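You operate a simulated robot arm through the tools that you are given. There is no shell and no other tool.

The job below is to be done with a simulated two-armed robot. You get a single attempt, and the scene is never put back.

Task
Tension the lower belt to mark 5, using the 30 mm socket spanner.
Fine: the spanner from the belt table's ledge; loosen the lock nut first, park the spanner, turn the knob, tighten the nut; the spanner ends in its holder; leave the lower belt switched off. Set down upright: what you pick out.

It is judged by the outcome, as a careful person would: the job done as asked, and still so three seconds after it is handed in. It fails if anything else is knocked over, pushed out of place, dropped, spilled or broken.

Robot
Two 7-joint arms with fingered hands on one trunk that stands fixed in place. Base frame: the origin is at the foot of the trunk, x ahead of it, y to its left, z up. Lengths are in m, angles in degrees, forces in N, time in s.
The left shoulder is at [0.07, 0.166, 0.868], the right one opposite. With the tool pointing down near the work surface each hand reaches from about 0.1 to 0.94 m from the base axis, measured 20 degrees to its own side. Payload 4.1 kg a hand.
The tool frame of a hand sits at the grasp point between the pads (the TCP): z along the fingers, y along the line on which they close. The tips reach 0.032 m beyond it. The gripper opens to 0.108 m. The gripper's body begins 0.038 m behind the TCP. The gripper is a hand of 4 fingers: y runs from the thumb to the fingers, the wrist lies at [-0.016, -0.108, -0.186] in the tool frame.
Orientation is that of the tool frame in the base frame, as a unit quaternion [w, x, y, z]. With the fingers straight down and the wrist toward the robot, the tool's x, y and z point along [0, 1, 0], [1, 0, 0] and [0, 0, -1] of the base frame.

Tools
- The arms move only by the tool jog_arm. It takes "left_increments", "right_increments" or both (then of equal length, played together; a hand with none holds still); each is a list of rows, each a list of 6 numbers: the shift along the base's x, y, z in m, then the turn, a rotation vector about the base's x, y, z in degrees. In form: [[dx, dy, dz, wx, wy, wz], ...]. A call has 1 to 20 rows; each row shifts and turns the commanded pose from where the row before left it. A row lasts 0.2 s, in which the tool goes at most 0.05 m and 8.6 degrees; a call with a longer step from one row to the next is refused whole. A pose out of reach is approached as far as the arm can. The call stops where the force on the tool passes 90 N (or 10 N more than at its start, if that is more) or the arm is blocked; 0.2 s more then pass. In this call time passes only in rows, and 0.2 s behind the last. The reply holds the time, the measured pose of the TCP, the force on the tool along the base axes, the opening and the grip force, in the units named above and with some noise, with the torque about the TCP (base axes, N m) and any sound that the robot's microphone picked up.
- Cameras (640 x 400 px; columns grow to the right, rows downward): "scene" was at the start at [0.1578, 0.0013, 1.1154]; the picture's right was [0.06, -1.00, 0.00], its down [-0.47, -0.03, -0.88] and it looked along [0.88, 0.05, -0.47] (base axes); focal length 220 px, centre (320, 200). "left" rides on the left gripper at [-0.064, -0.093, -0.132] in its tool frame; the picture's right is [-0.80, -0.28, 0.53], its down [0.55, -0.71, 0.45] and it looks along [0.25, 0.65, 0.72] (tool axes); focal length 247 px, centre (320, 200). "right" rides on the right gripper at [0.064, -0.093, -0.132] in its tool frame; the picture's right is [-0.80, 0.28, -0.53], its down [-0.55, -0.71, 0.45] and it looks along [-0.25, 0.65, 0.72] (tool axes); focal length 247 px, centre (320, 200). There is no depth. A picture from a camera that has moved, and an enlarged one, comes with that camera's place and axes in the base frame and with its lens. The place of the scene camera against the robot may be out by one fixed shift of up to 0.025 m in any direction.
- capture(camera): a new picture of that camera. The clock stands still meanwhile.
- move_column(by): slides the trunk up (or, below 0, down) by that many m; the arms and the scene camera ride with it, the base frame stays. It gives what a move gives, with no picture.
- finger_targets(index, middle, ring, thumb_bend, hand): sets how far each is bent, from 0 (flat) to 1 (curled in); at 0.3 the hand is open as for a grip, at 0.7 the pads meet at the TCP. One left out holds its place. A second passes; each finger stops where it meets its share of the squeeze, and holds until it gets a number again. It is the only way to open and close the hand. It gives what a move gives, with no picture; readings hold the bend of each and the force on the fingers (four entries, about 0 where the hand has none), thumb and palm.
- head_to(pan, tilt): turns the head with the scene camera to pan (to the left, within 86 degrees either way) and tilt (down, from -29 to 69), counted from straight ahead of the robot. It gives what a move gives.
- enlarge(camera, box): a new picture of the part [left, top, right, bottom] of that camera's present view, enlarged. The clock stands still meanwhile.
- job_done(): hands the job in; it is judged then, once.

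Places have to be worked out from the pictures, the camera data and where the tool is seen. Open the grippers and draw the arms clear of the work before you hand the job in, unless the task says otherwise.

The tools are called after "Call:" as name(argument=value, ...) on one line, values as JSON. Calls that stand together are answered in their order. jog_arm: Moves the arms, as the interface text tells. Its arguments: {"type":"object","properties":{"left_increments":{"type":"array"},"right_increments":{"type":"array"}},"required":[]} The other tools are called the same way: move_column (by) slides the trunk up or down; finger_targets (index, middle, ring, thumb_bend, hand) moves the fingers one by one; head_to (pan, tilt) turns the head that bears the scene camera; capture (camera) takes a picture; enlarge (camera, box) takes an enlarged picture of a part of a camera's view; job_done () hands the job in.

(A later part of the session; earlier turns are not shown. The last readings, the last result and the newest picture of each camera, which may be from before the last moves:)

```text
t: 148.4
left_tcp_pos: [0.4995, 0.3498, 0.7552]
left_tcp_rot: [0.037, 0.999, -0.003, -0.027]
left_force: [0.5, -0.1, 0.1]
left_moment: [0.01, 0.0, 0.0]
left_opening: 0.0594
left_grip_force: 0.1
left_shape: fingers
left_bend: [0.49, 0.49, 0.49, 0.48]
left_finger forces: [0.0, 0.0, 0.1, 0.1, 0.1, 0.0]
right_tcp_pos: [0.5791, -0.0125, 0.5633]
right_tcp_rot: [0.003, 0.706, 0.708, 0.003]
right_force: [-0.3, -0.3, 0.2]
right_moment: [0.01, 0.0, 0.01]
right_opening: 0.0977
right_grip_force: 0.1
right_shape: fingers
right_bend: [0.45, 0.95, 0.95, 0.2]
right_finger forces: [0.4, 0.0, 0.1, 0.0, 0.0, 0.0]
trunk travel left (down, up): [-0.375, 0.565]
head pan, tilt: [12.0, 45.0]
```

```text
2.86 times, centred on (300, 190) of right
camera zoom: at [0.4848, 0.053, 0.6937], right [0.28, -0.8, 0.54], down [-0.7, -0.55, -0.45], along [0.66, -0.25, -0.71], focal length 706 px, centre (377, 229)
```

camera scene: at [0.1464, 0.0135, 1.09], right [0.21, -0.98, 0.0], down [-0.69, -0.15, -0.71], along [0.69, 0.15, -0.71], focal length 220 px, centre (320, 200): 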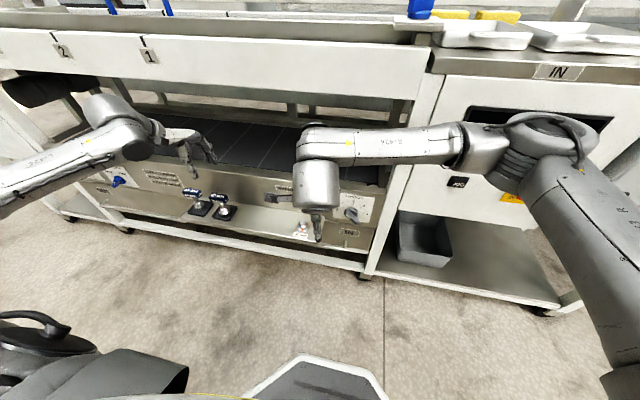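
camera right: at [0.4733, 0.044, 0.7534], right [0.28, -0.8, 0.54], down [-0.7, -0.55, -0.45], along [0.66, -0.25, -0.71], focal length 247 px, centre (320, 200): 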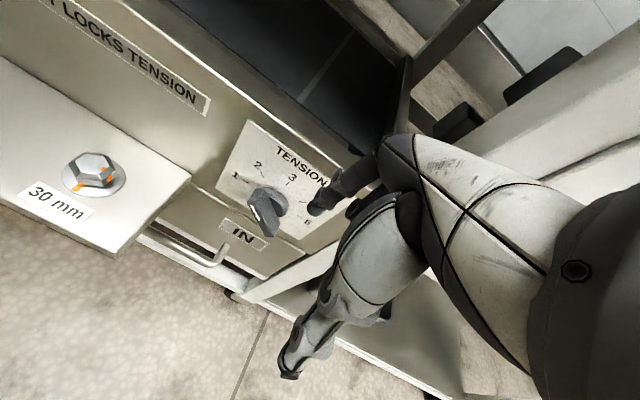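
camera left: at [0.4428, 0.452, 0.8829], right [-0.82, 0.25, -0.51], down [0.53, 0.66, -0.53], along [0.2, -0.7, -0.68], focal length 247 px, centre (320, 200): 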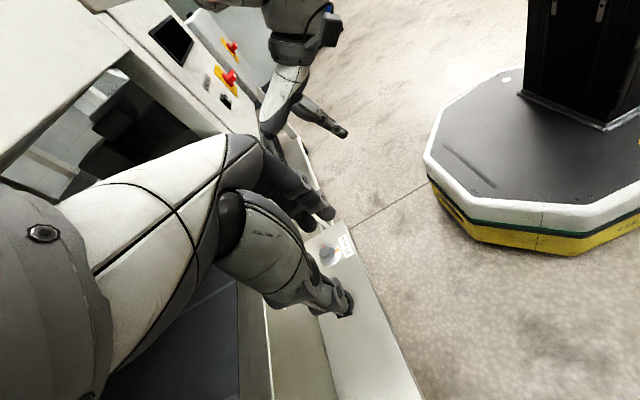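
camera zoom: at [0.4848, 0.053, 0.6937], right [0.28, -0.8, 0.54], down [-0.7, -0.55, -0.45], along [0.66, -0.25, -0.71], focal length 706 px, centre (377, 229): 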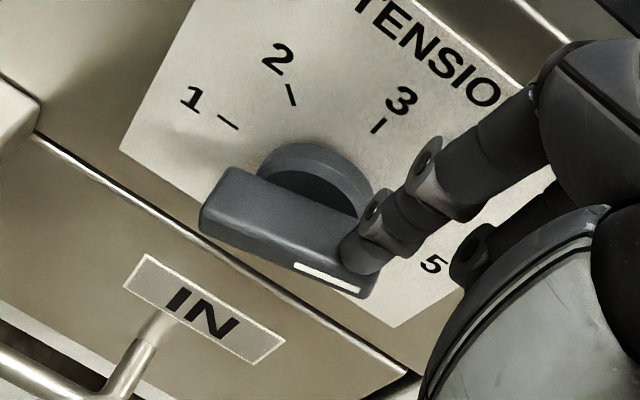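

The pointer is at about 18°, nearly at 5. I press down in 1–2 mm steps until the bar is level.

Call:
jog_arm(right_increments=[[0, 0, -0.0015, 0, 0, 0], [0, 0, -0.0015, 0, 0, 0]])

Call:
enlarge(camera="right", box=[220, 120, 380, 260])

Call:
jog_arm(right_increments=[[0, 0, -0.001, 0, 0, 0], [0, 0, -0.001, 0, 0, 0]])

Call:
enlarge(camera="right", box=[220, 120, 380, 260])

```text
t: 149.0
left_tcp_pos: [0.5005, 0.3491, 0.7554]
left_tcp_rot: [0.037, 0.999, -0.005, -0.028]
left_force: [0.6, 0.4, 0.5]
left_moment: [-0.03, 0.03, -0.02]
left_opening: 0.0592
left_grip_force: 0.0
left_shape: fingers
left_bend: [0.49, 0.49, 0.49, 0.48]
left_finger forces: [0.0, 0.0, 0.0, 0.0, 0.0, 0.1]
right_tcp_pos: [0.5798, -0.0117, 0.5609]
right_tcp_rot: [0.003, 0.707, 0.707, 0.002]
right_force: [0.7, 0.1, -0.2]
right_moment: [0.0, -0.03, 0.0]
right_opening: 0.0975
right_grip_force: 0.2
right_shape: fingers
right_bend: [0.45, 0.95, 0.95, 0.2]
right_finger forces: [0.1, 0.0, 0.0, 0.1, 0.1, 0.0]
trunk travel left (down, up): [-0.375, 0.565]
head pan, tilt: [12.0, 45.0]
```

```text
2.86 times, centred on (300, 190) of right
camera zoom: at [0.4847, 0.0533, 0.6908], right [0.28, -0.8, 0.54], down [-0.7, -0.55, -0.45], along [0.66, -0.25, -0.71], focal length 706 px, centre (377, 229)
```

zoom: 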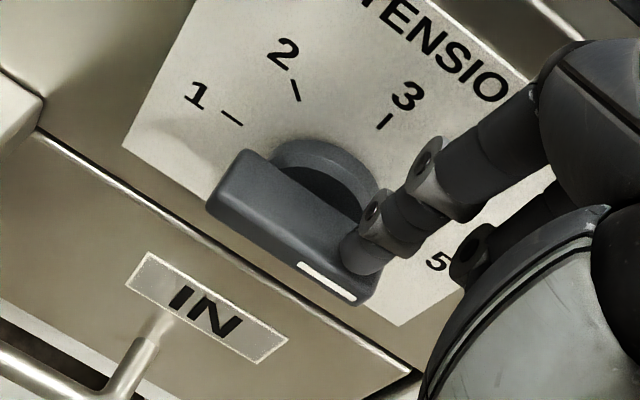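

```text
t: 149.6
left_tcp_pos: [0.5003, 0.3493, 0.7543]
left_tcp_rot: [0.037, 0.999, -0.004, -0.028]
left_force: [0.8, 0.5, -0.3]
left_moment: [0.0, -0.05, 0.0]
left_opening: 0.0588
left_grip_force: 0.1
left_shape: fingers
left_bend: [0.49, 0.49, 0.49, 0.48]
left_finger forces: [0.0, 0.0, 0.0, 0.1, 0.1, 0.1]
right_tcp_pos: [0.5797, -0.0117, 0.5592]
right_tcp_rot: [0.004, 0.706, 0.708, 0.002]
right_force: [0.7, 0.3, 0.3]
right_moment: [-0.01, 0.01, 0.06]
right_opening: 0.0978
right_grip_force: 0.1
right_shape: fingers
right_bend: [0.45, 0.95, 0.95, 0.2]
right_finger forces: [0.0, 0.0, 0.1, 0.0, 0.0, 0.0]
trunk travel left (down, up): [-0.375, 0.565]
head pan, tilt: [12.0, 45.0]
```

```text
2.86 times, centred on (300, 190) of right
camera zoom: at [0.4849, 0.0533, 0.6888], right [0.28, -0.8, 0.54], down [-0.7, -0.55, -0.45], along [0.66, -0.25, -0.71], focal length 706 px, centre (377, 229)
```

zoom: 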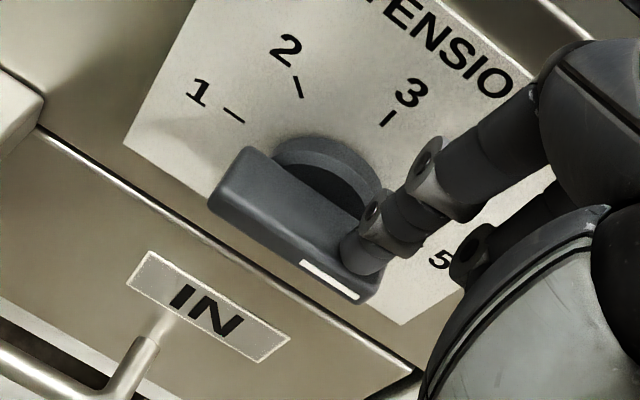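

The bar now reads level: pointer at 0°, i.e. mark 5, with zero contact force. I lift the hand away and verify with an unobstructed view.

Call:
jog_arm(right_increments=[[0, 0, 0.01, 0, 0, 0], [0, 0, 0.03, 0, 0, 0], [-0.01, 0, 0.035, 0, 0, 0], [-0.04, -0.01, 0.01, 0, 0, 0], [-0.045, -0.03, 0, 0, 0, 0], [-0.03, -0.04, 0, 0, 0, 0], [0, -0.045, 0, 0, 0, 0], [0, -0.045, 0, 0, 0, 0]])

Call:
enlarge(camera="scene", box=[325, 180, 385, 240])

Call:
capture(camera="right")

Call:
capture(camera="scene")

```text
refused: row 5 steps farther than a row can; nothing moved
```

```text
6.67 times, centred on (355, 210) of scene
camera zoom: at [0.1464, 0.013, 1.09], right [0.21, -0.98, 0.0], down [-0.69, -0.15, -0.71], along [0.69, 0.15, -0.71], focal length 1466 px, centre (87, 133)
```

zoom: 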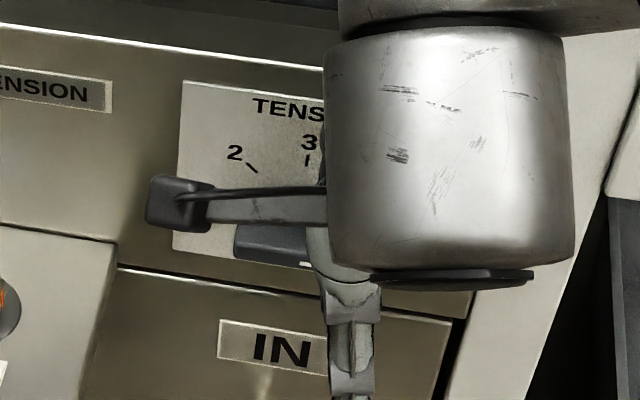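

```text
taken
camera right: at [0.4849, 0.0533, 0.6888], right [0.28, -0.8, 0.54], down [-0.7, -0.55, -0.45], along [0.66, -0.25, -0.71], focal length 247 px, centre (320, 200)
```

right: 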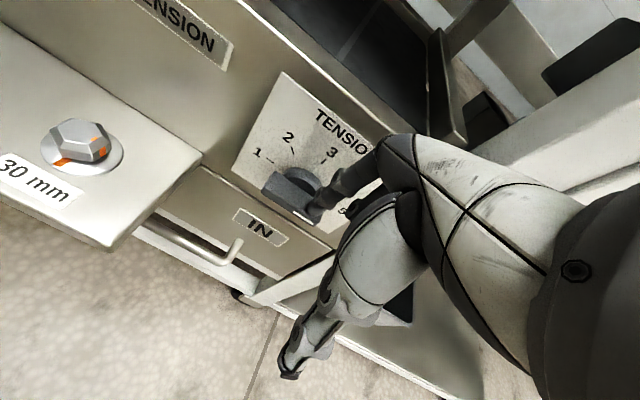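

```text
taken
camera scene: at [0.1464, 0.013, 1.09], right [0.21, -0.98, 0.0], down [-0.69, -0.15, -0.71], along [0.69, 0.15, -0.71], focal length 220 px, centre (320, 200)
```

scene: 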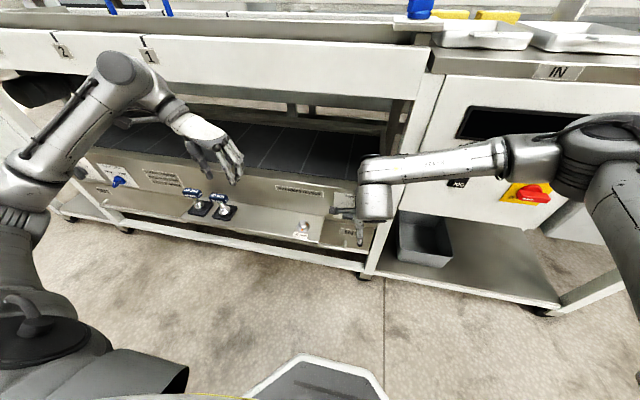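

That call was refused for one oversized step. I repeat it with smaller steps: up first, then back and to the right.

Call:
jog_arm(right_increments=[[0, 0, 0.01, 0, 0, 0], [0, 0, 0.03, 0, 0, 0], [-0.01, 0, 0.035, 0, 0, 0], [-0.04, -0.01, 0.01, 0, 0, 0], [-0.035, -0.025, 0, 0, 0, 0], [-0.03, -0.035, 0, 0, 0, 0], [0, -0.04, 0, 0, 0, 0], [0, -0.04, 0, 0, 0, 0]])

Call:
enlarge(camera="scene", box=[325, 180, 385, 240])

Call:
capture(camera="right")

```text
t: 151.4
left_tcp_pos: [0.4986, 0.35, 0.756]
left_tcp_rot: [0.037, 0.999, -0.003, -0.028]
left_force: [-0.5, -0.7, 0.1]
left_moment: [-0.01, -0.01, 0.05]
left_opening: 0.0591
left_grip_force: 0.0
left_shape: fingers
left_bend: [0.49, 0.49, 0.49, 0.48]
left_finger forces: [0.1, 0.0, 0.0, 0.0, 0.1, 0.0]
right_tcp_pos: [0.4632, -0.1623, 0.644]
right_tcp_rot: [0.005, 0.707, 0.707, 0.002]
right_force: [0.0, -0.5, 0.5]
right_moment: [-0.02, 0.0, -0.03]
right_opening: 0.0976
right_grip_force: 0.0
right_shape: fingers
right_bend: [0.45, 0.95, 0.95, 0.2]
right_finger forces: [0.0, 0.0, 0.1, 0.0, 0.0, 0.1]
trunk travel left (down, up): [-0.375, 0.565]
head pan, tilt: [12.0, 45.0]
```

```text
6.67 times, centred on (355, 210) of scene
camera zoom: at [0.1459, 0.0122, 1.0901], right [0.21, -0.98, 0.0], down [-0.69, -0.15, -0.71], along [0.69, 0.15, -0.71], focal length 1466 px, centre (87, 133)
```

zoom: 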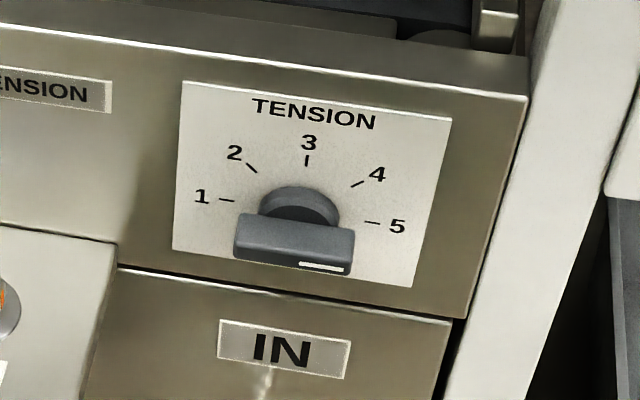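

```text
taken
camera right: at [0.3695, -0.0976, 0.7741], right [0.28, -0.8, 0.54], down [-0.7, -0.55, -0.45], along [0.66, -0.25, -0.71], focal length 247 px, centre (320, 200)
```

right: 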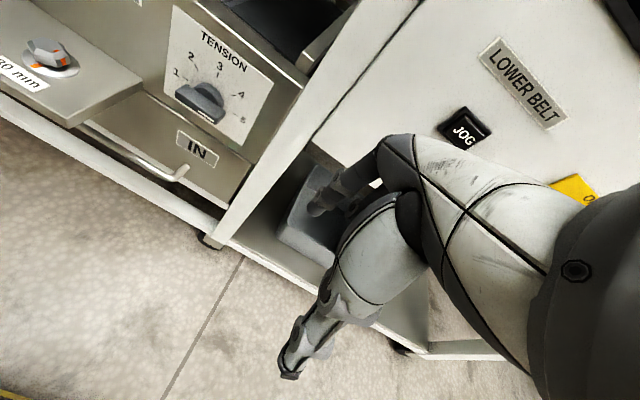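

The knob points squarely at mark 5. Now I bring the right hand back to its low side-view pose to watch the nut, while the left hand returns above the parked spanner by reversing its path.

Call:
jog_arm(right_increments=[[-0.002, -0.006, 0, 0, 0, 7.5], [-0.002, -0.006, 0, 0, 0, 7.5], [-0.002, -0.006, 0, 0, 0, 7.5], [-0.002, -0.006, 0, 0, 0, 7.5], [-0.002, -0.006, 0, 0, 0, 7.5], [-0.002, -0.006, 0, 0, 0, 7.5], [-0.006, 0.003, 0.003, 5.0, -5.0, 0], [-0.006, 0.003, 0.003, 5.0, -5.0, 0], [-0.006, 0.003, 0.003, 5.0, -5.0, 0], [-0.006, 0.003, 0.003, 5.0, -5.0, 0]], left_increments=[[0.008, 0.012, -0.005, 0, 0, 8.3], [0.008, 0.012, -0.005, 0, 0, 8.3], [0.008, 0.012, -0.005, 0, 0, 8.3], [0.008, 0.012, -0.005, 0, 0, 8.3], [0.008, 0.012, -0.005, 0, 0, 8.3], [0.008, 0.012, -0.005, 0, 0, 8.3], [0.008, 0.012, -0.005, 0, 0, 8.3], [0.008, 0.012, -0.005, 0, 0, 8.3], [0.008, 0.012, -0.005, 0, 0, 8.3], [0.008, 0.012, -0.005, 0, 0, 8.3]])

Call:
capture(camera="right")

Call:
capture(camera="left")

Call:
capture(camera="scene")

```text
t: 153.6
left_tcp_pos: [0.5802, 0.4705, 0.7069]
left_tcp_rot: [0.047, 0.75, 0.66, 0.004]
left_force: [0.3, 0.4, 0.0]
left_moment: [-0.02, 0.0, 0.02]
left_opening: 0.0592
left_grip_force: 0.0
left_shape: fingers
left_bend: [0.49, 0.49, 0.49, 0.48]
left_finger forces: [0.0, 0.0, 0.1, 0.1, 0.1, 0.0]
right_tcp_pos: [0.4279, -0.1867, 0.6568]
right_tcp_rot: [0.096, 0.369, 0.895, 0.23]
right_force: [0.5, -0.2, 0.3]
right_moment: [0.0, 0.0, -0.01]
right_opening: 0.0976
right_grip_force: 0.2
right_shape: fingers
right_bend: [0.45, 0.95, 0.95, 0.2]
right_finger forces: [0.0, 0.0, 0.0, 0.0, 0.1, 0.0]
trunk travel left (down, up): [-0.375, 0.565]
head pan, tilt: [12.0, 45.0]
```

```text
taken
camera right: at [0.2794, -0.2421, 0.7261], right [0.56, -0.57, 0.6], down [0.11, -0.67, -0.73], along [0.82, 0.47, -0.32], focal length 247 px, centre (320, 200)
```

right: 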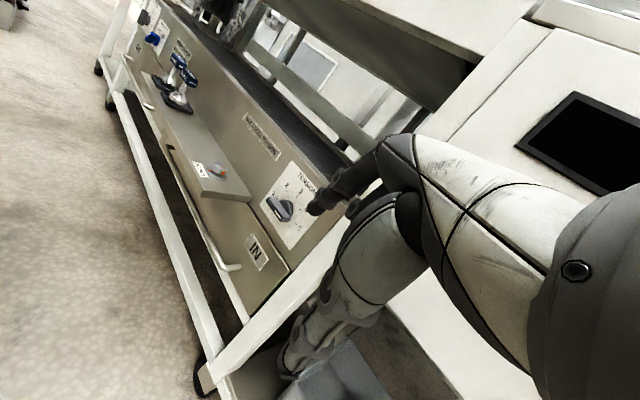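

```text
taken
camera left: at [0.4696, 0.4254, 0.8335], right [-0.35, -0.79, -0.51], down [-0.6, 0.6, -0.53], along [0.72, 0.12, -0.68], focal length 247 px, centre (320, 200)
```

left: 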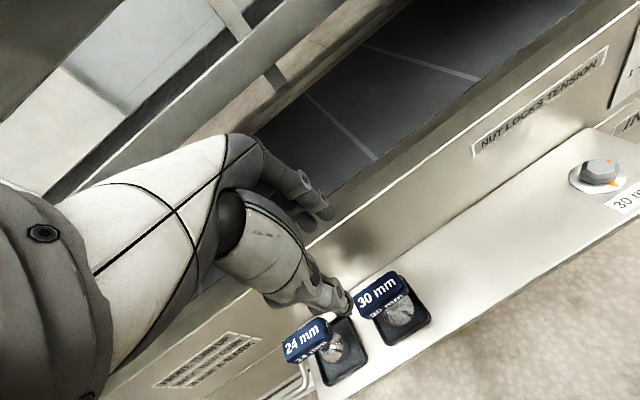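

```text
taken
camera scene: at [0.1461, 0.0127, 1.0901], right [0.21, -0.98, 0.0], down [-0.69, -0.15, -0.71], along [0.69, 0.15, -0.71], focal length 220 px, centre (320, 200)
```

scene: 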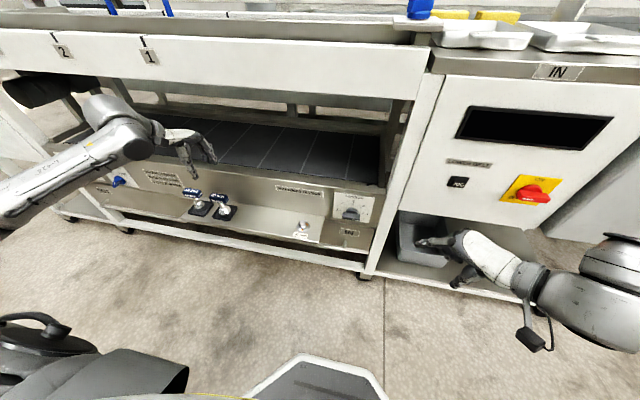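

Both hands are back in place. I lower the left hand straight down over the spanner, to the pose from which it was released.

Call:
jog_arm(left_increments=[[0, 0, -0.03, 0, 0, 0], [0, 0, -0.035, 0, 0, 0], [0, 0, -0.03, 0, 0, 0], [0, 0, -0.025, 0, 0, 0], [0, 0, -0.015, 0, 0, 0], [0, 0, -0.006, 0, 0, 0]])

Call:
enlarge(camera="right", box=[140, 40, 220, 130])

Call:
enlarge(camera="left", box=[270, 160, 410, 320])

```text
t: 155.0
left_tcp_pos: [0.5795, 0.47, 0.5659]
left_tcp_rot: [0.046, 0.75, 0.659, 0.004]
left_force: [0.3, 0.3, 1.7]
left_moment: [0.04, 0.02, 0.0]
left_opening: 0.0591
left_grip_force: 0.1
left_shape: fingers
left_bend: [0.49, 0.49, 0.49, 0.48]
left_finger forces: [0.0, 0.0, 0.0, 0.0, 0.0, 0.0]
right_tcp_pos: [0.4276, -0.186, 0.6553]
right_tcp_rot: [0.096, 0.371, 0.895, 0.228]
right_force: [-0.6, 0.5, -0.5]
right_moment: [0.02, 0.03, -0.02]
right_opening: 0.0975
right_grip_force: 0.1
right_shape: fingers
right_bend: [0.45, 0.95, 0.95, 0.2]
right_finger forces: [0.0, 0.0, 0.0, 0.0, 0.0, 0.0]
trunk travel left (down, up): [-0.375, 0.565]
head pan, tilt: [12.0, 45.0]
```

```text
4.44 times, centred on (180, 85) of right
camera zoom: at [0.2797, -0.2418, 0.7262], right [0.56, -0.57, 0.6], down [0.1, -0.67, -0.73], along [0.82, 0.47, -0.32], focal length 1098 px, centre (942, 711)
```

zoom: 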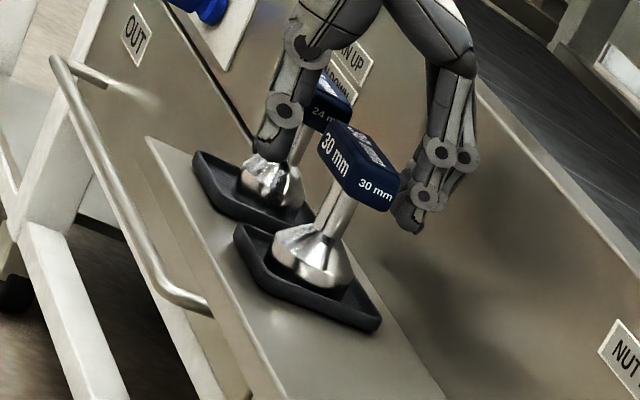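

```text
2.50 times, centred on (340, 240) of left
camera zoom: at [0.4696, 0.4265, 0.6919], right [-0.35, -0.79, -0.51], down [-0.6, 0.6, -0.53], along [0.72, 0.12, -0.68], focal length 617 px, centre (270, 100)
```

zoom: 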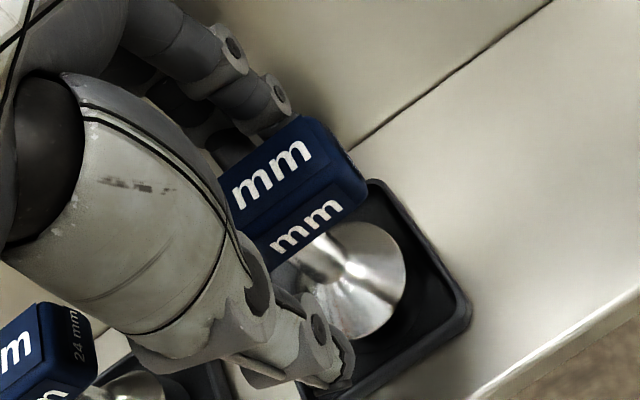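

The view matches the release view exactly. I close in the same matched steps as before.

Call:
finger_targets(hand="left", index=0.55, middle=0.56, ring=0.56, thumb_bend=0.63)

Call:
finger_targets(hand="left", index=0.6, middle=0.61, ring=0.61, thumb_bend=0.68)

Call:
finger_targets(hand="left", index=0.63, middle=0.64, ring=0.645, thumb_bend=0.74)

Call:
enlarge(camera="right", box=[140, 40, 220, 130])

Call:
enlarge(camera="left", box=[270, 160, 410, 320])

```text
t: 156.0
left_tcp_pos: [0.5782, 0.4697, 0.565]
left_tcp_rot: [0.046, 0.751, 0.659, 0.003]
left_force: [1.0, -0.1, -0.8]
left_moment: [0.04, -0.01, 0.03]
left_opening: 0.0319
left_grip_force: 0.0
left_shape: fingers
left_bend: [0.55, 0.56, 0.56, 0.63]
left_finger forces: [0.0, 0.0, 0.1, 0.0, 0.1, 0.0]
right_tcp_pos: [0.4273, -0.1867, 0.6549]
right_tcp_rot: [0.096, 0.37, 0.895, 0.227]
right_force: [0.0, -0.3, 0.5]
right_moment: [-0.01, 0.02, -0.02]
right_opening: 0.0975
right_grip_force: 0.1
right_shape: fingers
right_bend: [0.45, 0.95, 0.95, 0.2]
right_finger forces: [0.0, 0.0, 0.1, 0.0, 0.0, 0.1]
trunk travel left (down, up): [-0.375, 0.565]
head pan, tilt: [12.0, 45.0]
```

```text
t: 157.0
left_tcp_pos: [0.58, 0.4702, 0.5642]
left_tcp_rot: [0.046, 0.75, 0.66, 0.003]
left_force: [0.8, -1.0, 0.0]
left_moment: [-0.04, -0.06, -0.01]
left_opening: 0.0269
left_grip_force: 3.3
left_shape: fingers
left_bend: [0.57, 0.59, 0.6, 0.65]
left_finger forces: [2.0, 1.5, 0.3, 0.1, 3.0, 0.1]
right_tcp_pos: [0.4293, -0.1857, 0.6556]
right_tcp_rot: [0.095, 0.37, 0.895, 0.229]
right_force: [-0.2, 0.2, -0.1]
right_moment: [-0.01, 0.01, -0.01]
right_opening: 0.0976
right_grip_force: 0.1
right_shape: fingers
right_bend: [0.45, 0.95, 0.95, 0.2]
right_finger forces: [0.0, 0.0, 0.0, 0.1, 0.0, 0.0]
trunk travel left (down, up): [-0.375, 0.565]
head pan, tilt: [12.0, 45.0]
```

```text
t: 158.0
left_tcp_pos: [0.5797, 0.4704, 0.5638]
left_tcp_rot: [0.046, 0.75, 0.66, 0.003]
left_force: [1.3, -0.5, -1.1]
left_moment: [-0.02, -0.06, 0.02]
left_opening: 0.0254
left_grip_force: 10.7
left_shape: fingers
left_bend: [0.58, 0.61, 0.62, 0.66]
left_finger forces: [4.8, 3.9, 2.0, 0.1, 9.7, 0.0]
right_tcp_pos: [0.4278, -0.1858, 0.6565]
right_tcp_rot: [0.096, 0.37, 0.895, 0.228]
right_force: [-0.3, -0.4, -0.2]
right_moment: [0.02, 0.01, 0.0]
right_opening: 0.0977
right_grip_force: 0.1
right_shape: fingers
right_bend: [0.45, 0.95, 0.95, 0.2]
right_finger forces: [0.0, 0.1, 0.0, 0.0, 0.0, 0.0]
trunk travel left (down, up): [-0.375, 0.565]
head pan, tilt: [12.0, 45.0]
```

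```text
4.44 times, centred on (180, 85) of right
camera zoom: at [0.2797, -0.2418, 0.7261], right [0.56, -0.57, 0.6], down [0.1, -0.67, -0.73], along [0.82, 0.47, -0.32], focal length 1098 px, centre (942, 711)
```

zoom: 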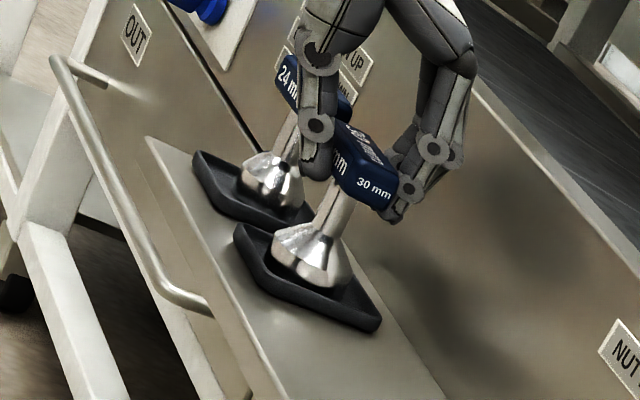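

```text
2.50 times, centred on (340, 240) of left
camera zoom: at [0.4697, 0.4265, 0.6921], right [-0.35, -0.79, -0.51], down [-0.6, 0.6, -0.53], along [0.72, 0.12, -0.68], focal length 617 px, centre (270, 100)
```

zoom: 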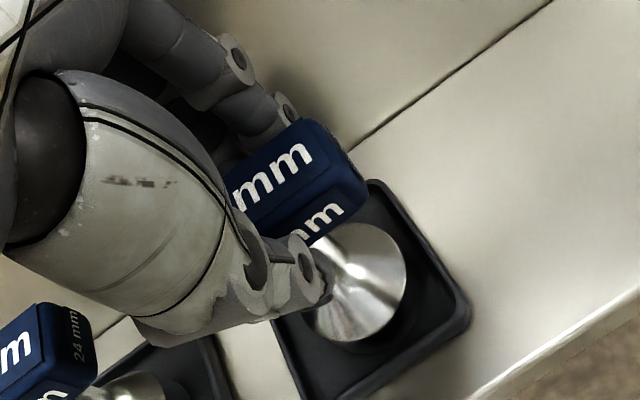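

Balanced and upright at 10 N. I tighten to about 20 N and lift.

Call:
finger_targets(hand="left", index=0.66, middle=0.68, ring=0.695, thumb_bend=0.82)

Call:
jog_arm(left_increments=[[0, 0, 0.008, 0, 0, 0], [0, 0, 0.012, 0, 0, 0], [0, 0, 0.02, 0, 0, 0], [0, 0, 0.025, 0, 0, 0], [0, 0, 0.025, 0, 0, 0]])

Call:
enlarge(camera="right", box=[160, 20, 240, 110])

Call:
enlarge(camera="left", box=[270, 160, 430, 320])

Call:
enlarge(camera="scene", box=[180, 150, 270, 225])

```text
t: 159.0
left_tcp_pos: [0.5792, 0.4693, 0.5648]
left_tcp_rot: [0.046, 0.751, 0.659, 0.003]
left_force: [0.3, 0.7, 0.9]
left_moment: [0.03, 0.0, 0.0]
left_opening: 0.0252
left_grip_force: 21.0
left_shape: fingers
left_bend: [0.58, 0.62, 0.64, 0.67]
left_finger forces: [7.8, 7.4, 5.6, 0.0, 21.1, 0.0]
right_tcp_pos: [0.4286, -0.1864, 0.6558]
right_tcp_rot: [0.096, 0.37, 0.895, 0.228]
right_force: [-0.6, -0.6, 0.1]
right_moment: [0.0, -0.01, 0.01]
right_opening: 0.0978
right_grip_force: 0.0
right_shape: fingers
right_bend: [0.45, 0.95, 0.95, 0.2]
right_finger forces: [0.0, 0.0, 0.1, 0.0, 0.1, 0.0]
trunk travel left (down, up): [-0.375, 0.565]
head pan, tilt: [12.0, 45.0]
```

```text
t: 160.2
left_tcp_pos: [0.5808, 0.4694, 0.6552]
left_tcp_rot: [0.046, 0.751, 0.659, 0.003]
left_force: [0.5, -0.6, -2.6]
left_moment: [-0.04, 0.0, -0.02]
left_opening: 0.0252
left_grip_force: 21.2
left_shape: fingers
left_bend: [0.58, 0.62, 0.64, 0.67]
left_finger forces: [7.9, 7.4, 5.6, 0.0, 20.8, 0.0]
right_tcp_pos: [0.4278, -0.1854, 0.6553]
right_tcp_rot: [0.096, 0.371, 0.895, 0.228]
right_force: [0.0, 0.7, 0.6]
right_moment: [0.03, 0.01, -0.02]
right_opening: 0.0977
right_grip_force: 0.2
right_shape: fingers
right_bend: [0.45, 0.95, 0.95, 0.2]
right_finger forces: [0.0, 0.1, 0.1, 0.0, 0.0, 0.0]
trunk travel left (down, up): [-0.375, 0.565]
head pan, tilt: [12.0, 45.0]
```

```text
4.44 times, centred on (200, 65) of right
camera zoom: at [0.2797, -0.2419, 0.726], right [0.56, -0.57, 0.6], down [0.1, -0.67, -0.73], along [0.82, 0.47, -0.32], focal length 1098 px, centre (853, 800)
```

zoom: 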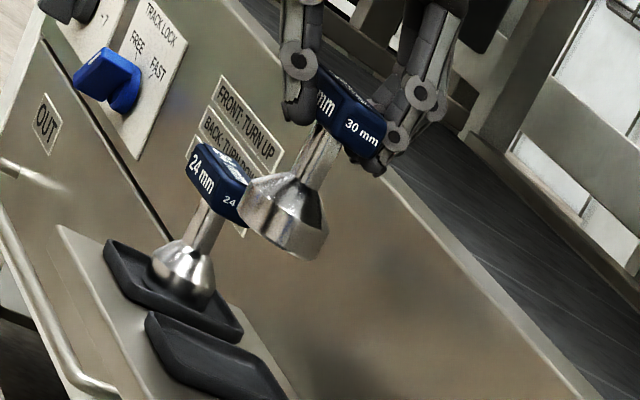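

```text
2.50 times, centred on (350, 240) of left
camera zoom: at [0.4703, 0.4258, 0.7827], right [-0.35, -0.79, -0.51], down [-0.6, 0.6, -0.53], along [0.72, 0.12, -0.68], focal length 617 px, centre (245, 100)
```

zoom: 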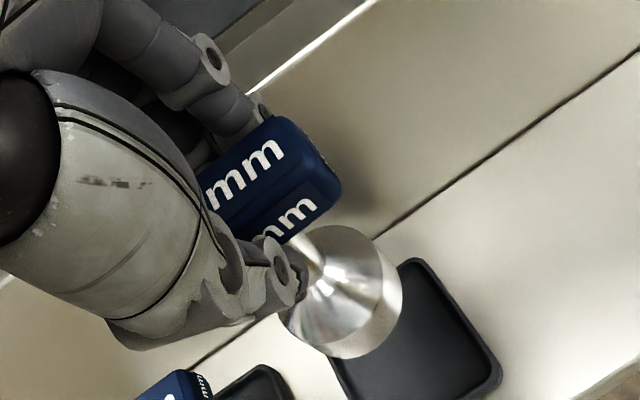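

```text
5.33 times, centred on (225, 188) of scene
camera zoom: at [0.1464, 0.0128, 1.09], right [0.21, -0.98, 0.0], down [-0.69, -0.15, -0.71], along [0.69, 0.15, -0.71], focal length 1173 px, centre (827, 267)
```

zoom: 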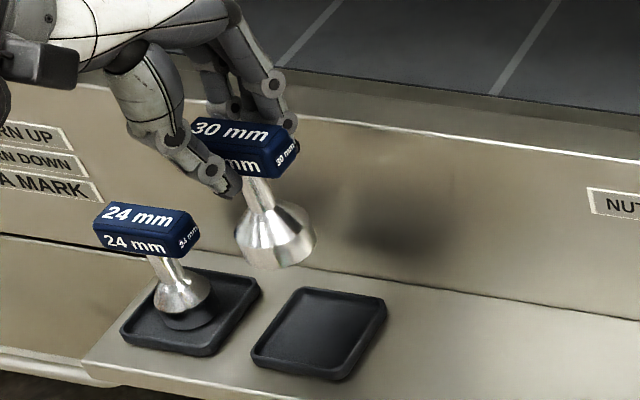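

The spanner hangs straight again, just as before. I carry it back to the nut by the reverse path to hand yaw ≈ −57°, where the socket matched the nut.

Call:
jog_arm(left_increments=[[0, -0.03, 0, 0, 0, 0], [0, -0.036, 0, 0, 0, -8], [0.001, -0.036, 0, 0, 0, -7], [0.001, -0.036, 0, 0, 0, -7], [0.001, -0.036, 0, 0, 0, -7], [0.001, -0.036, 0, 0, 0, -7], [0.001, -0.036, 0, 0, 0, -7], [0, -0.036, 0, 0, 0, -7], [0, -0.0104, -0.02, 0, 0, 0], [0, 0, -0.025, 0, 0, 0]])

Call:
enlarge(camera="right", box=[190, 120, 250, 190])

Call:
enlarge(camera="scene", box=[280, 195, 325, 245])

Call:
enlarge(camera="left", box=[300, 190, 420, 310])

```text
t: 162.4
left_tcp_pos: [0.5858, 0.1783, 0.61]
left_tcp_rot: [0.043, 0.959, 0.279, -0.016]
left_force: [0.0, 0.1, -3.2]
left_moment: [0.0, -0.02, -0.02]
left_opening: 0.0251
left_grip_force: 20.6
left_shape: fingers
left_bend: [0.58, 0.62, 0.64, 0.67]
left_finger forces: [7.9, 7.3, 5.6, 0.0, 20.7, 0.0]
right_tcp_pos: [0.4279, -0.1864, 0.6558]
right_tcp_rot: [0.095, 0.369, 0.895, 0.229]
right_force: [0.1, -0.6, 0.5]
right_moment: [-0.03, -0.01, 0.01]
right_opening: 0.0975
right_grip_force: 0.0
right_shape: fingers
right_bend: [0.45, 0.95, 0.95, 0.2]
right_finger forces: [0.0, 0.0, 0.0, 0.1, 0.0, 0.0]
trunk travel left (down, up): [-0.375, 0.565]
head pan, tilt: [12.0, 45.0]
```

```text
5.71 times, centred on (220, 155) of right
camera zoom: at [0.2799, -0.2417, 0.7261], right [0.56, -0.57, 0.6], down [0.1, -0.67, -0.73], along [0.82, 0.47, -0.32], focal length 1411 px, centre (891, 457)
```

zoom: 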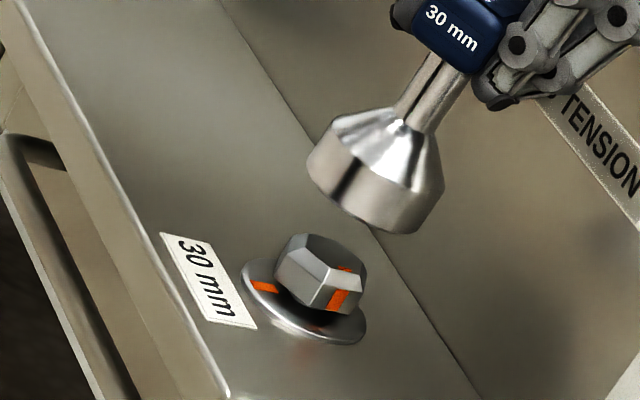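

```text
8.00 times, centred on (302, 220) of scene
camera zoom: at [0.1467, 0.013, 1.09], right [0.21, -0.98, 0.0], down [-0.69, -0.15, -0.71], along [0.69, 0.15, -0.71], focal length 1759 px, centre (460, 40)
```

zoom: 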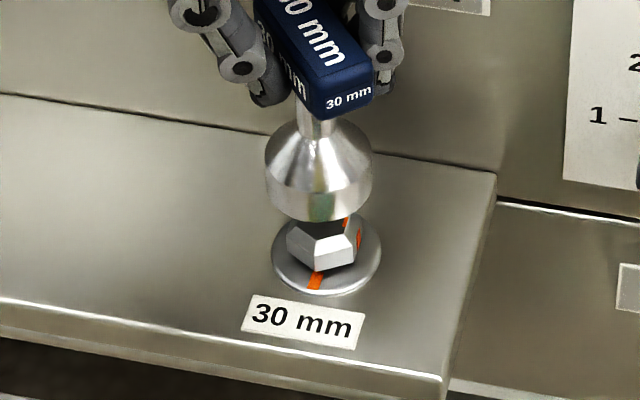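

```text
3.33 times, centred on (360, 250) of left
camera zoom: at [0.4811, 0.2324, 0.7375], right [-0.83, -0.24, -0.51], down [0.08, 0.84, -0.53], along [0.55, -0.48, -0.68], focal length 823 px, centre (187, 33)
```

zoom: 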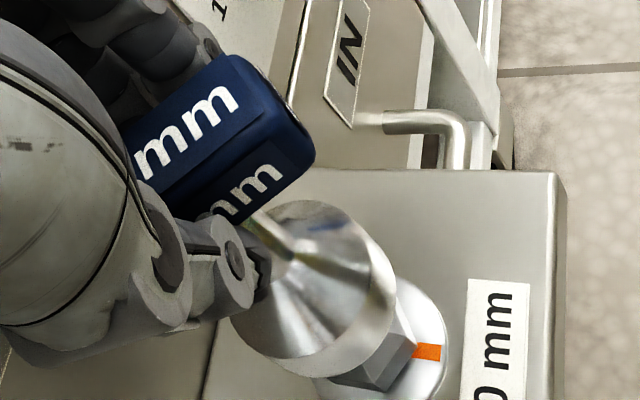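

Aligned in position to about 2 mm. I zoom in on the nut and handle to check the hex alignment in yaw.

Call:
enlarge(camera="scene", box=[290, 216, 316, 236])

Call:
enlarge(camera="right", box=[206, 158, 230, 182])

Call:
enlarge(camera="scene", box=[292, 188, 316, 210])

```text
16.00 times, centred on (303, 226) of scene
camera zoom: at [0.1467, 0.013, 1.09], right [0.21, -0.98, 0.0], down [-0.69, -0.15, -0.71], along [0.69, 0.15, -0.71], focal length 3518 px, centre (592, -216)
```

zoom: 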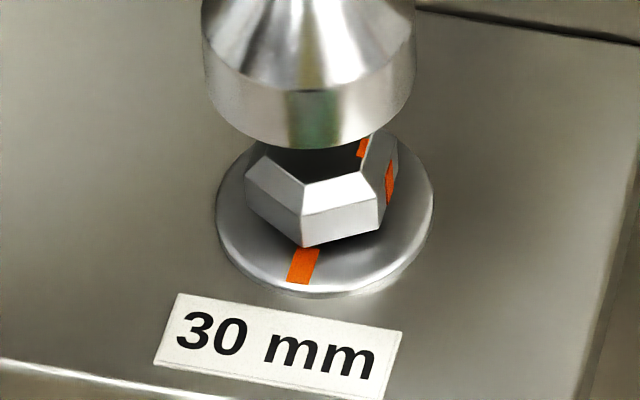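

```text
16.00 times, centred on (218, 170) of right
camera zoom: at [0.2799, -0.2417, 0.7261], right [0.56, -0.57, 0.6], down [0.1, -0.67, -0.73], along [0.82, 0.47, -0.32], focal length 3952 px, centre (1952, 680)
```

zoom: 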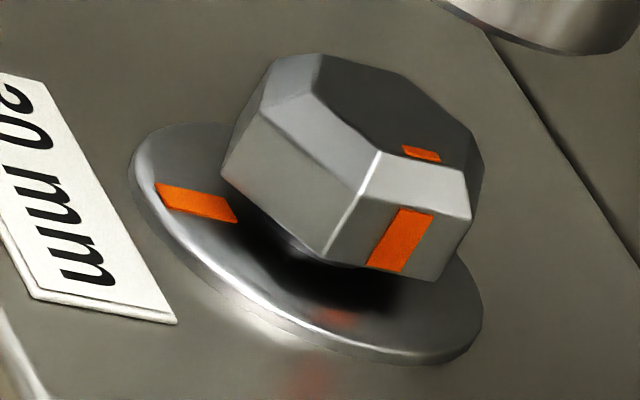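

```text
16.00 times, centred on (304, 199) of scene
camera zoom: at [0.1467, 0.013, 1.09], right [0.21, -0.98, 0.0], down [-0.69, -0.15, -0.71], along [0.69, 0.15, -0.71], focal length 3518 px, centre (576, 216)
```

zoom: 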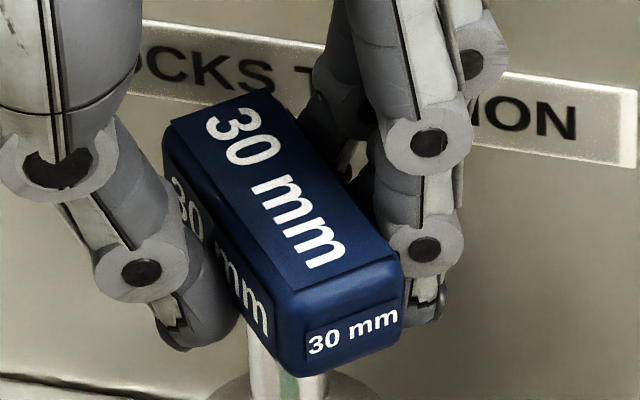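

The nut's vertices now point along ±x (turned exactly 90°) and the nut sits slightly raised; the socket is about 10° counter-clockwise of it. I turn the hand −10°, shift 2 mm, and lower onto the nut.

Call:
jog_arm(left_increments=[[-0.001, -0.0004, 0, 0, 0, -5], [-0.0007, -0.0004, 0, 0, 0, -5], [0, 0, -0.005, 0, 0, 0], [0, 0, -0.005, 0, 0, 0], [0, 0, -0.003, 0, 0, 0]])

Call:
enlarge(camera="right", box=[190, 120, 250, 190])

Call:
enlarge(camera="scene", box=[280, 195, 325, 245])

```text
t: 163.6
left_tcp_pos: [0.5833, 0.1774, 0.5964]
left_tcp_rot: [0.042, 0.979, 0.196, -0.019]
left_force: [0.2, -1.0, -3.0]
left_moment: [0.06, 0.02, 0.04]
left_opening: 0.025
left_grip_force: 20.5
left_shape: fingers
left_bend: [0.58, 0.62, 0.64, 0.67]
left_finger forces: [8.0, 7.3, 5.6, 0.0, 20.7, 0.0]
right_tcp_pos: [0.4278, -0.1857, 0.6566]
right_tcp_rot: [0.095, 0.37, 0.895, 0.229]
right_force: [0.2, -0.8, -0.2]
right_moment: [0.0, 0.02, 0.01]
right_opening: 0.0976
right_grip_force: 0.0
right_shape: fingers
right_bend: [0.45, 0.95, 0.95, 0.2]
right_finger forces: [0.0, 0.1, 0.0, 0.0, 0.0, 0.1]
trunk travel left (down, up): [-0.375, 0.565]
head pan, tilt: [12.0, 45.0]
```

```text
5.71 times, centred on (220, 155) of right
camera zoom: at [0.2798, -0.2418, 0.7261], right [0.56, -0.57, 0.6], down [0.1, -0.67, -0.73], along [0.82, 0.47, -0.32], focal length 1411 px, centre (891, 457)
```

zoom: 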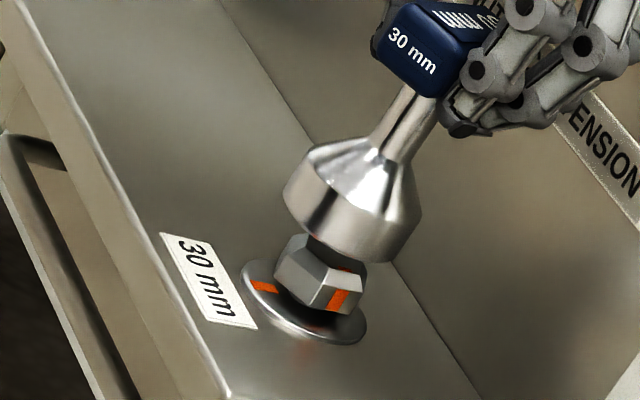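

```text
8.00 times, centred on (302, 220) of scene
camera zoom: at [0.1466, 0.013, 1.09], right [0.21, -0.98, 0.0], down [-0.69, -0.15, -0.71], along [0.69, 0.15, -0.71], focal length 1759 px, centre (460, 40)
```

zoom: 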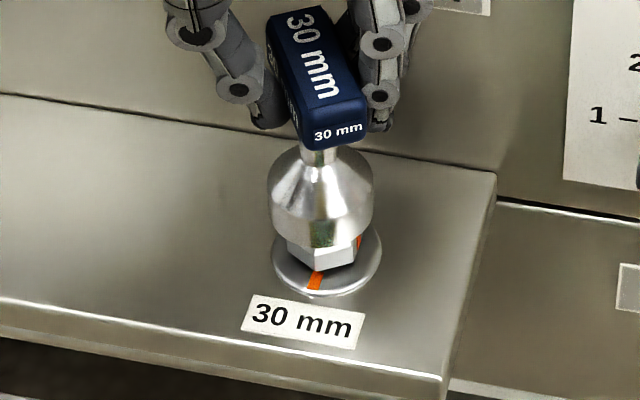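

Centred within 1 mm. I continue down in small steps.

Call:
jog_arm(left_increments=[[0.0005, -0.0005, -0.002, 0, 0, 0], [0, 0, -0.002, 0, 0, 0], [0, 0, -0.002, 0, 0, 0]])

Call:
jog_arm(left_increments=[[0, 0, -0.0015, 0, 0, 0], [0, 0, -0.0015, 0, 0, 0]])

Call:
jog_arm(left_increments=[[0, 0, -0.0015, 0, 0, 0], [0, 0, -0.0015, 0, 0, 0]])

Call:
enlarge(camera="right", box=[190, 120, 250, 190])

```text
t: 164.4
left_tcp_pos: [0.5833, 0.1766, 0.5898]
left_tcp_rot: [0.041, 0.979, 0.196, -0.021]
left_force: [0.4, -0.8, -2.2]
left_moment: [0.02, 0.03, 0.01]
left_opening: 0.0249
left_grip_force: 20.7
left_shape: fingers
left_bend: [0.58, 0.62, 0.64, 0.67]
left_finger forces: [7.8, 7.3, 5.6, 0.1, 20.8, 0.0]
right_tcp_pos: [0.4281, -0.1853, 0.655]
right_tcp_rot: [0.096, 0.371, 0.895, 0.228]
right_force: [-0.9, -0.3, 0.0]
right_moment: [0.04, 0.04, 0.02]
right_opening: 0.0975
right_grip_force: 0.1
right_shape: fingers
right_bend: [0.45, 0.95, 0.95, 0.2]
right_finger forces: [0.0, 0.0, 0.0, 0.0, 0.0, 0.1]
trunk travel left (down, up): [-0.375, 0.565]
head pan, tilt: [12.0, 45.0]
```

```text
t: 165.0
left_tcp_pos: [0.5844, 0.1771, 0.5864]
left_tcp_rot: [0.041, 0.98, 0.196, -0.02]
left_force: [0.0, -0.6, -2.5]
left_moment: [0.02, 0.01, 0.0]
left_opening: 0.0252
left_grip_force: 21.2
left_shape: fingers
left_bend: [0.58, 0.62, 0.64, 0.67]
left_finger forces: [7.9, 7.3, 5.6, 0.0, 20.7, 0.1]
right_tcp_pos: [0.428, -0.1852, 0.6556]
right_tcp_rot: [0.096, 0.37, 0.895, 0.228]
right_force: [0.5, 0.5, -0.2]
right_moment: [-0.02, 0.01, 0.0]
right_opening: 0.0978
right_grip_force: 0.0
right_shape: fingers
right_bend: [0.45, 0.95, 0.95, 0.2]
right_finger forces: [0.0, 0.1, 0.1, 0.0, 0.0, 0.0]
trunk travel left (down, up): [-0.375, 0.565]
head pan, tilt: [12.0, 45.0]
```

```text
t: 165.6
left_tcp_pos: [0.5843, 0.1758, 0.5843]
left_tcp_rot: [0.041, 0.98, 0.195, -0.02]
left_force: [-0.9, 1.2, -2.4]
left_moment: [0.02, -0.02, -0.02]
left_opening: 0.0253
left_grip_force: 20.7
left_shape: fingers
left_bend: [0.58, 0.62, 0.64, 0.67]
left_finger forces: [8.0, 7.4, 5.7, 0.0, 20.7, 0.0]
right_tcp_pos: [0.4274, -0.1853, 0.6559]
right_tcp_rot: [0.095, 0.37, 0.895, 0.229]
right_force: [-0.5, 0.7, 0.4]
right_moment: [-0.03, 0.02, 0.03]
right_opening: 0.0977
right_grip_force: 0.2
right_shape: fingers
right_bend: [0.45, 0.95, 0.95, 0.2]
right_finger forces: [0.0, 0.0, 0.0, 0.0, 0.1, 0.0]
trunk travel left (down, up): [-0.375, 0.565]
head pan, tilt: [12.0, 45.0]
```

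```text
5.71 times, centred on (220, 155) of right
camera zoom: at [0.2798, -0.2418, 0.7261], right [0.56, -0.57, 0.6], down [0.1, -0.67, -0.73], along [0.82, 0.47, -0.32], focal length 1411 px, centre (891, 457)
```

zoom: 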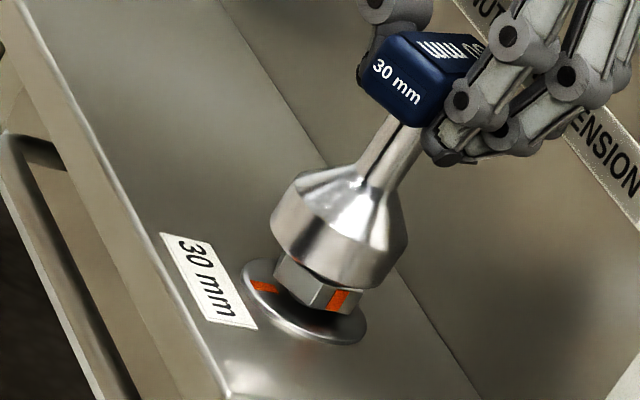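

The socket mouth is over the nut's chamfer. I keep lowering, 1.5 mm at a time.

Call:
jog_arm(left_increments=[[0, 0, -0.0015, 0, 0, 0], [0, 0, -0.0015, 0, 0, 0]])

Call:
jog_arm(left_increments=[[0, 0, -0.0015, 0, 0, 0], [0, 0, -0.0015, 0, 0, 0]])

Call:
jog_arm(left_increments=[[0, 0, -0.0015, 0, 0, 0], [0, 0, -0.0015, 0, 0, 0]])

Call:
enlarge(camera="right", box=[190, 120, 250, 190])

```text
t: 166.2
left_tcp_pos: [0.5838, 0.1757, 0.581]
left_tcp_rot: [0.042, 0.98, 0.195, -0.02]
left_force: [0.1, -0.1, -1.1]
left_moment: [-0.01, 0.02, -0.01]
left_opening: 0.0251
left_grip_force: 21.1
left_shape: fingers
left_bend: [0.58, 0.62, 0.64, 0.67]
left_finger forces: [7.9, 7.4, 5.7, 0.1, 20.7, 0.0]
right_tcp_pos: [0.4283, -0.1856, 0.6564]
right_tcp_rot: [0.097, 0.37, 0.895, 0.229]
right_force: [0.5, 0.0, -0.2]
right_moment: [-0.01, 0.0, 0.01]
right_opening: 0.0979
right_grip_force: 0.0
right_shape: fingers
right_bend: [0.45, 0.95, 0.95, 0.2]
right_finger forces: [0.0, 0.0, 0.1, 0.0, 0.1, 0.0]
trunk travel left (down, up): [-0.375, 0.565]
head pan, tilt: [12.0, 45.0]
```

```text
t: 166.8
left_tcp_pos: [0.5842, 0.1771, 0.5788]
left_tcp_rot: [0.041, 0.98, 0.194, -0.02]
left_force: [0.1, -0.2, -2.9]
left_moment: [0.01, 0.04, 0.01]
left_opening: 0.0251
left_grip_force: 20.6
left_shape: fingers
left_bend: [0.58, 0.62, 0.64, 0.67]
left_finger forces: [8.0, 7.3, 5.6, 0.1, 20.7, 0.1]
right_tcp_pos: [0.428, -0.186, 0.6559]
right_tcp_rot: [0.096, 0.37, 0.895, 0.229]
right_force: [0.6, 0.4, 0.2]
right_moment: [0.01, 0.0, 0.01]
right_opening: 0.0976
right_grip_force: 0.0
right_shape: fingers
right_bend: [0.45, 0.95, 0.95, 0.2]
right_finger forces: [0.0, 0.0, 0.0, 0.0, 0.0, 0.0]
trunk travel left (down, up): [-0.375, 0.565]
head pan, tilt: [12.0, 45.0]
```

```text
t: 167.4
left_tcp_pos: [0.5846, 0.1753, 0.5754]
left_tcp_rot: [0.043, 0.98, 0.195, -0.02]
left_force: [0.6, -0.2, -1.4]
left_moment: [0.03, -0.06, 0.04]
left_opening: 0.025
left_grip_force: 21.1
left_shape: fingers
left_bend: [0.58, 0.62, 0.64, 0.67]
left_finger forces: [7.8, 7.4, 5.7, 0.0, 20.9, 0.1]
right_tcp_pos: [0.4276, -0.1866, 0.6553]
right_tcp_rot: [0.095, 0.37, 0.895, 0.228]
right_force: [0.1, 0.4, -0.1]
right_moment: [0.0, -0.02, 0.02]
right_opening: 0.0975
right_grip_force: 0.1
right_shape: fingers
right_bend: [0.45, 0.95, 0.95, 0.2]
right_finger forces: [0.0, 0.1, 0.0, 0.1, 0.0, 0.0]
trunk travel left (down, up): [-0.375, 0.565]
head pan, tilt: [12.0, 45.0]
```

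```text
5.71 times, centred on (220, 155) of right
camera zoom: at [0.2798, -0.2418, 0.7261], right [0.56, -0.57, 0.6], down [0.1, -0.67, -0.73], along [0.82, 0.47, -0.32], focal length 1411 px, centre (891, 457)
```

zoom: 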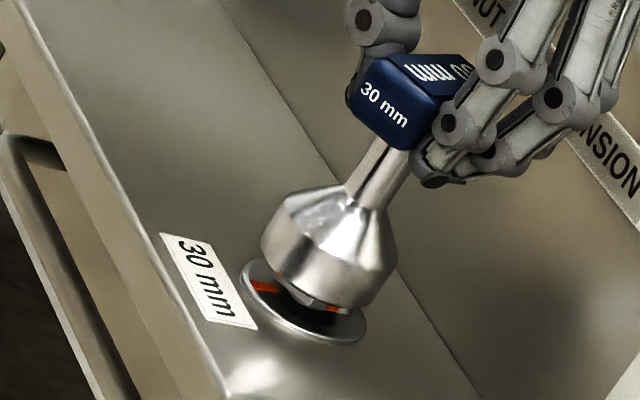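

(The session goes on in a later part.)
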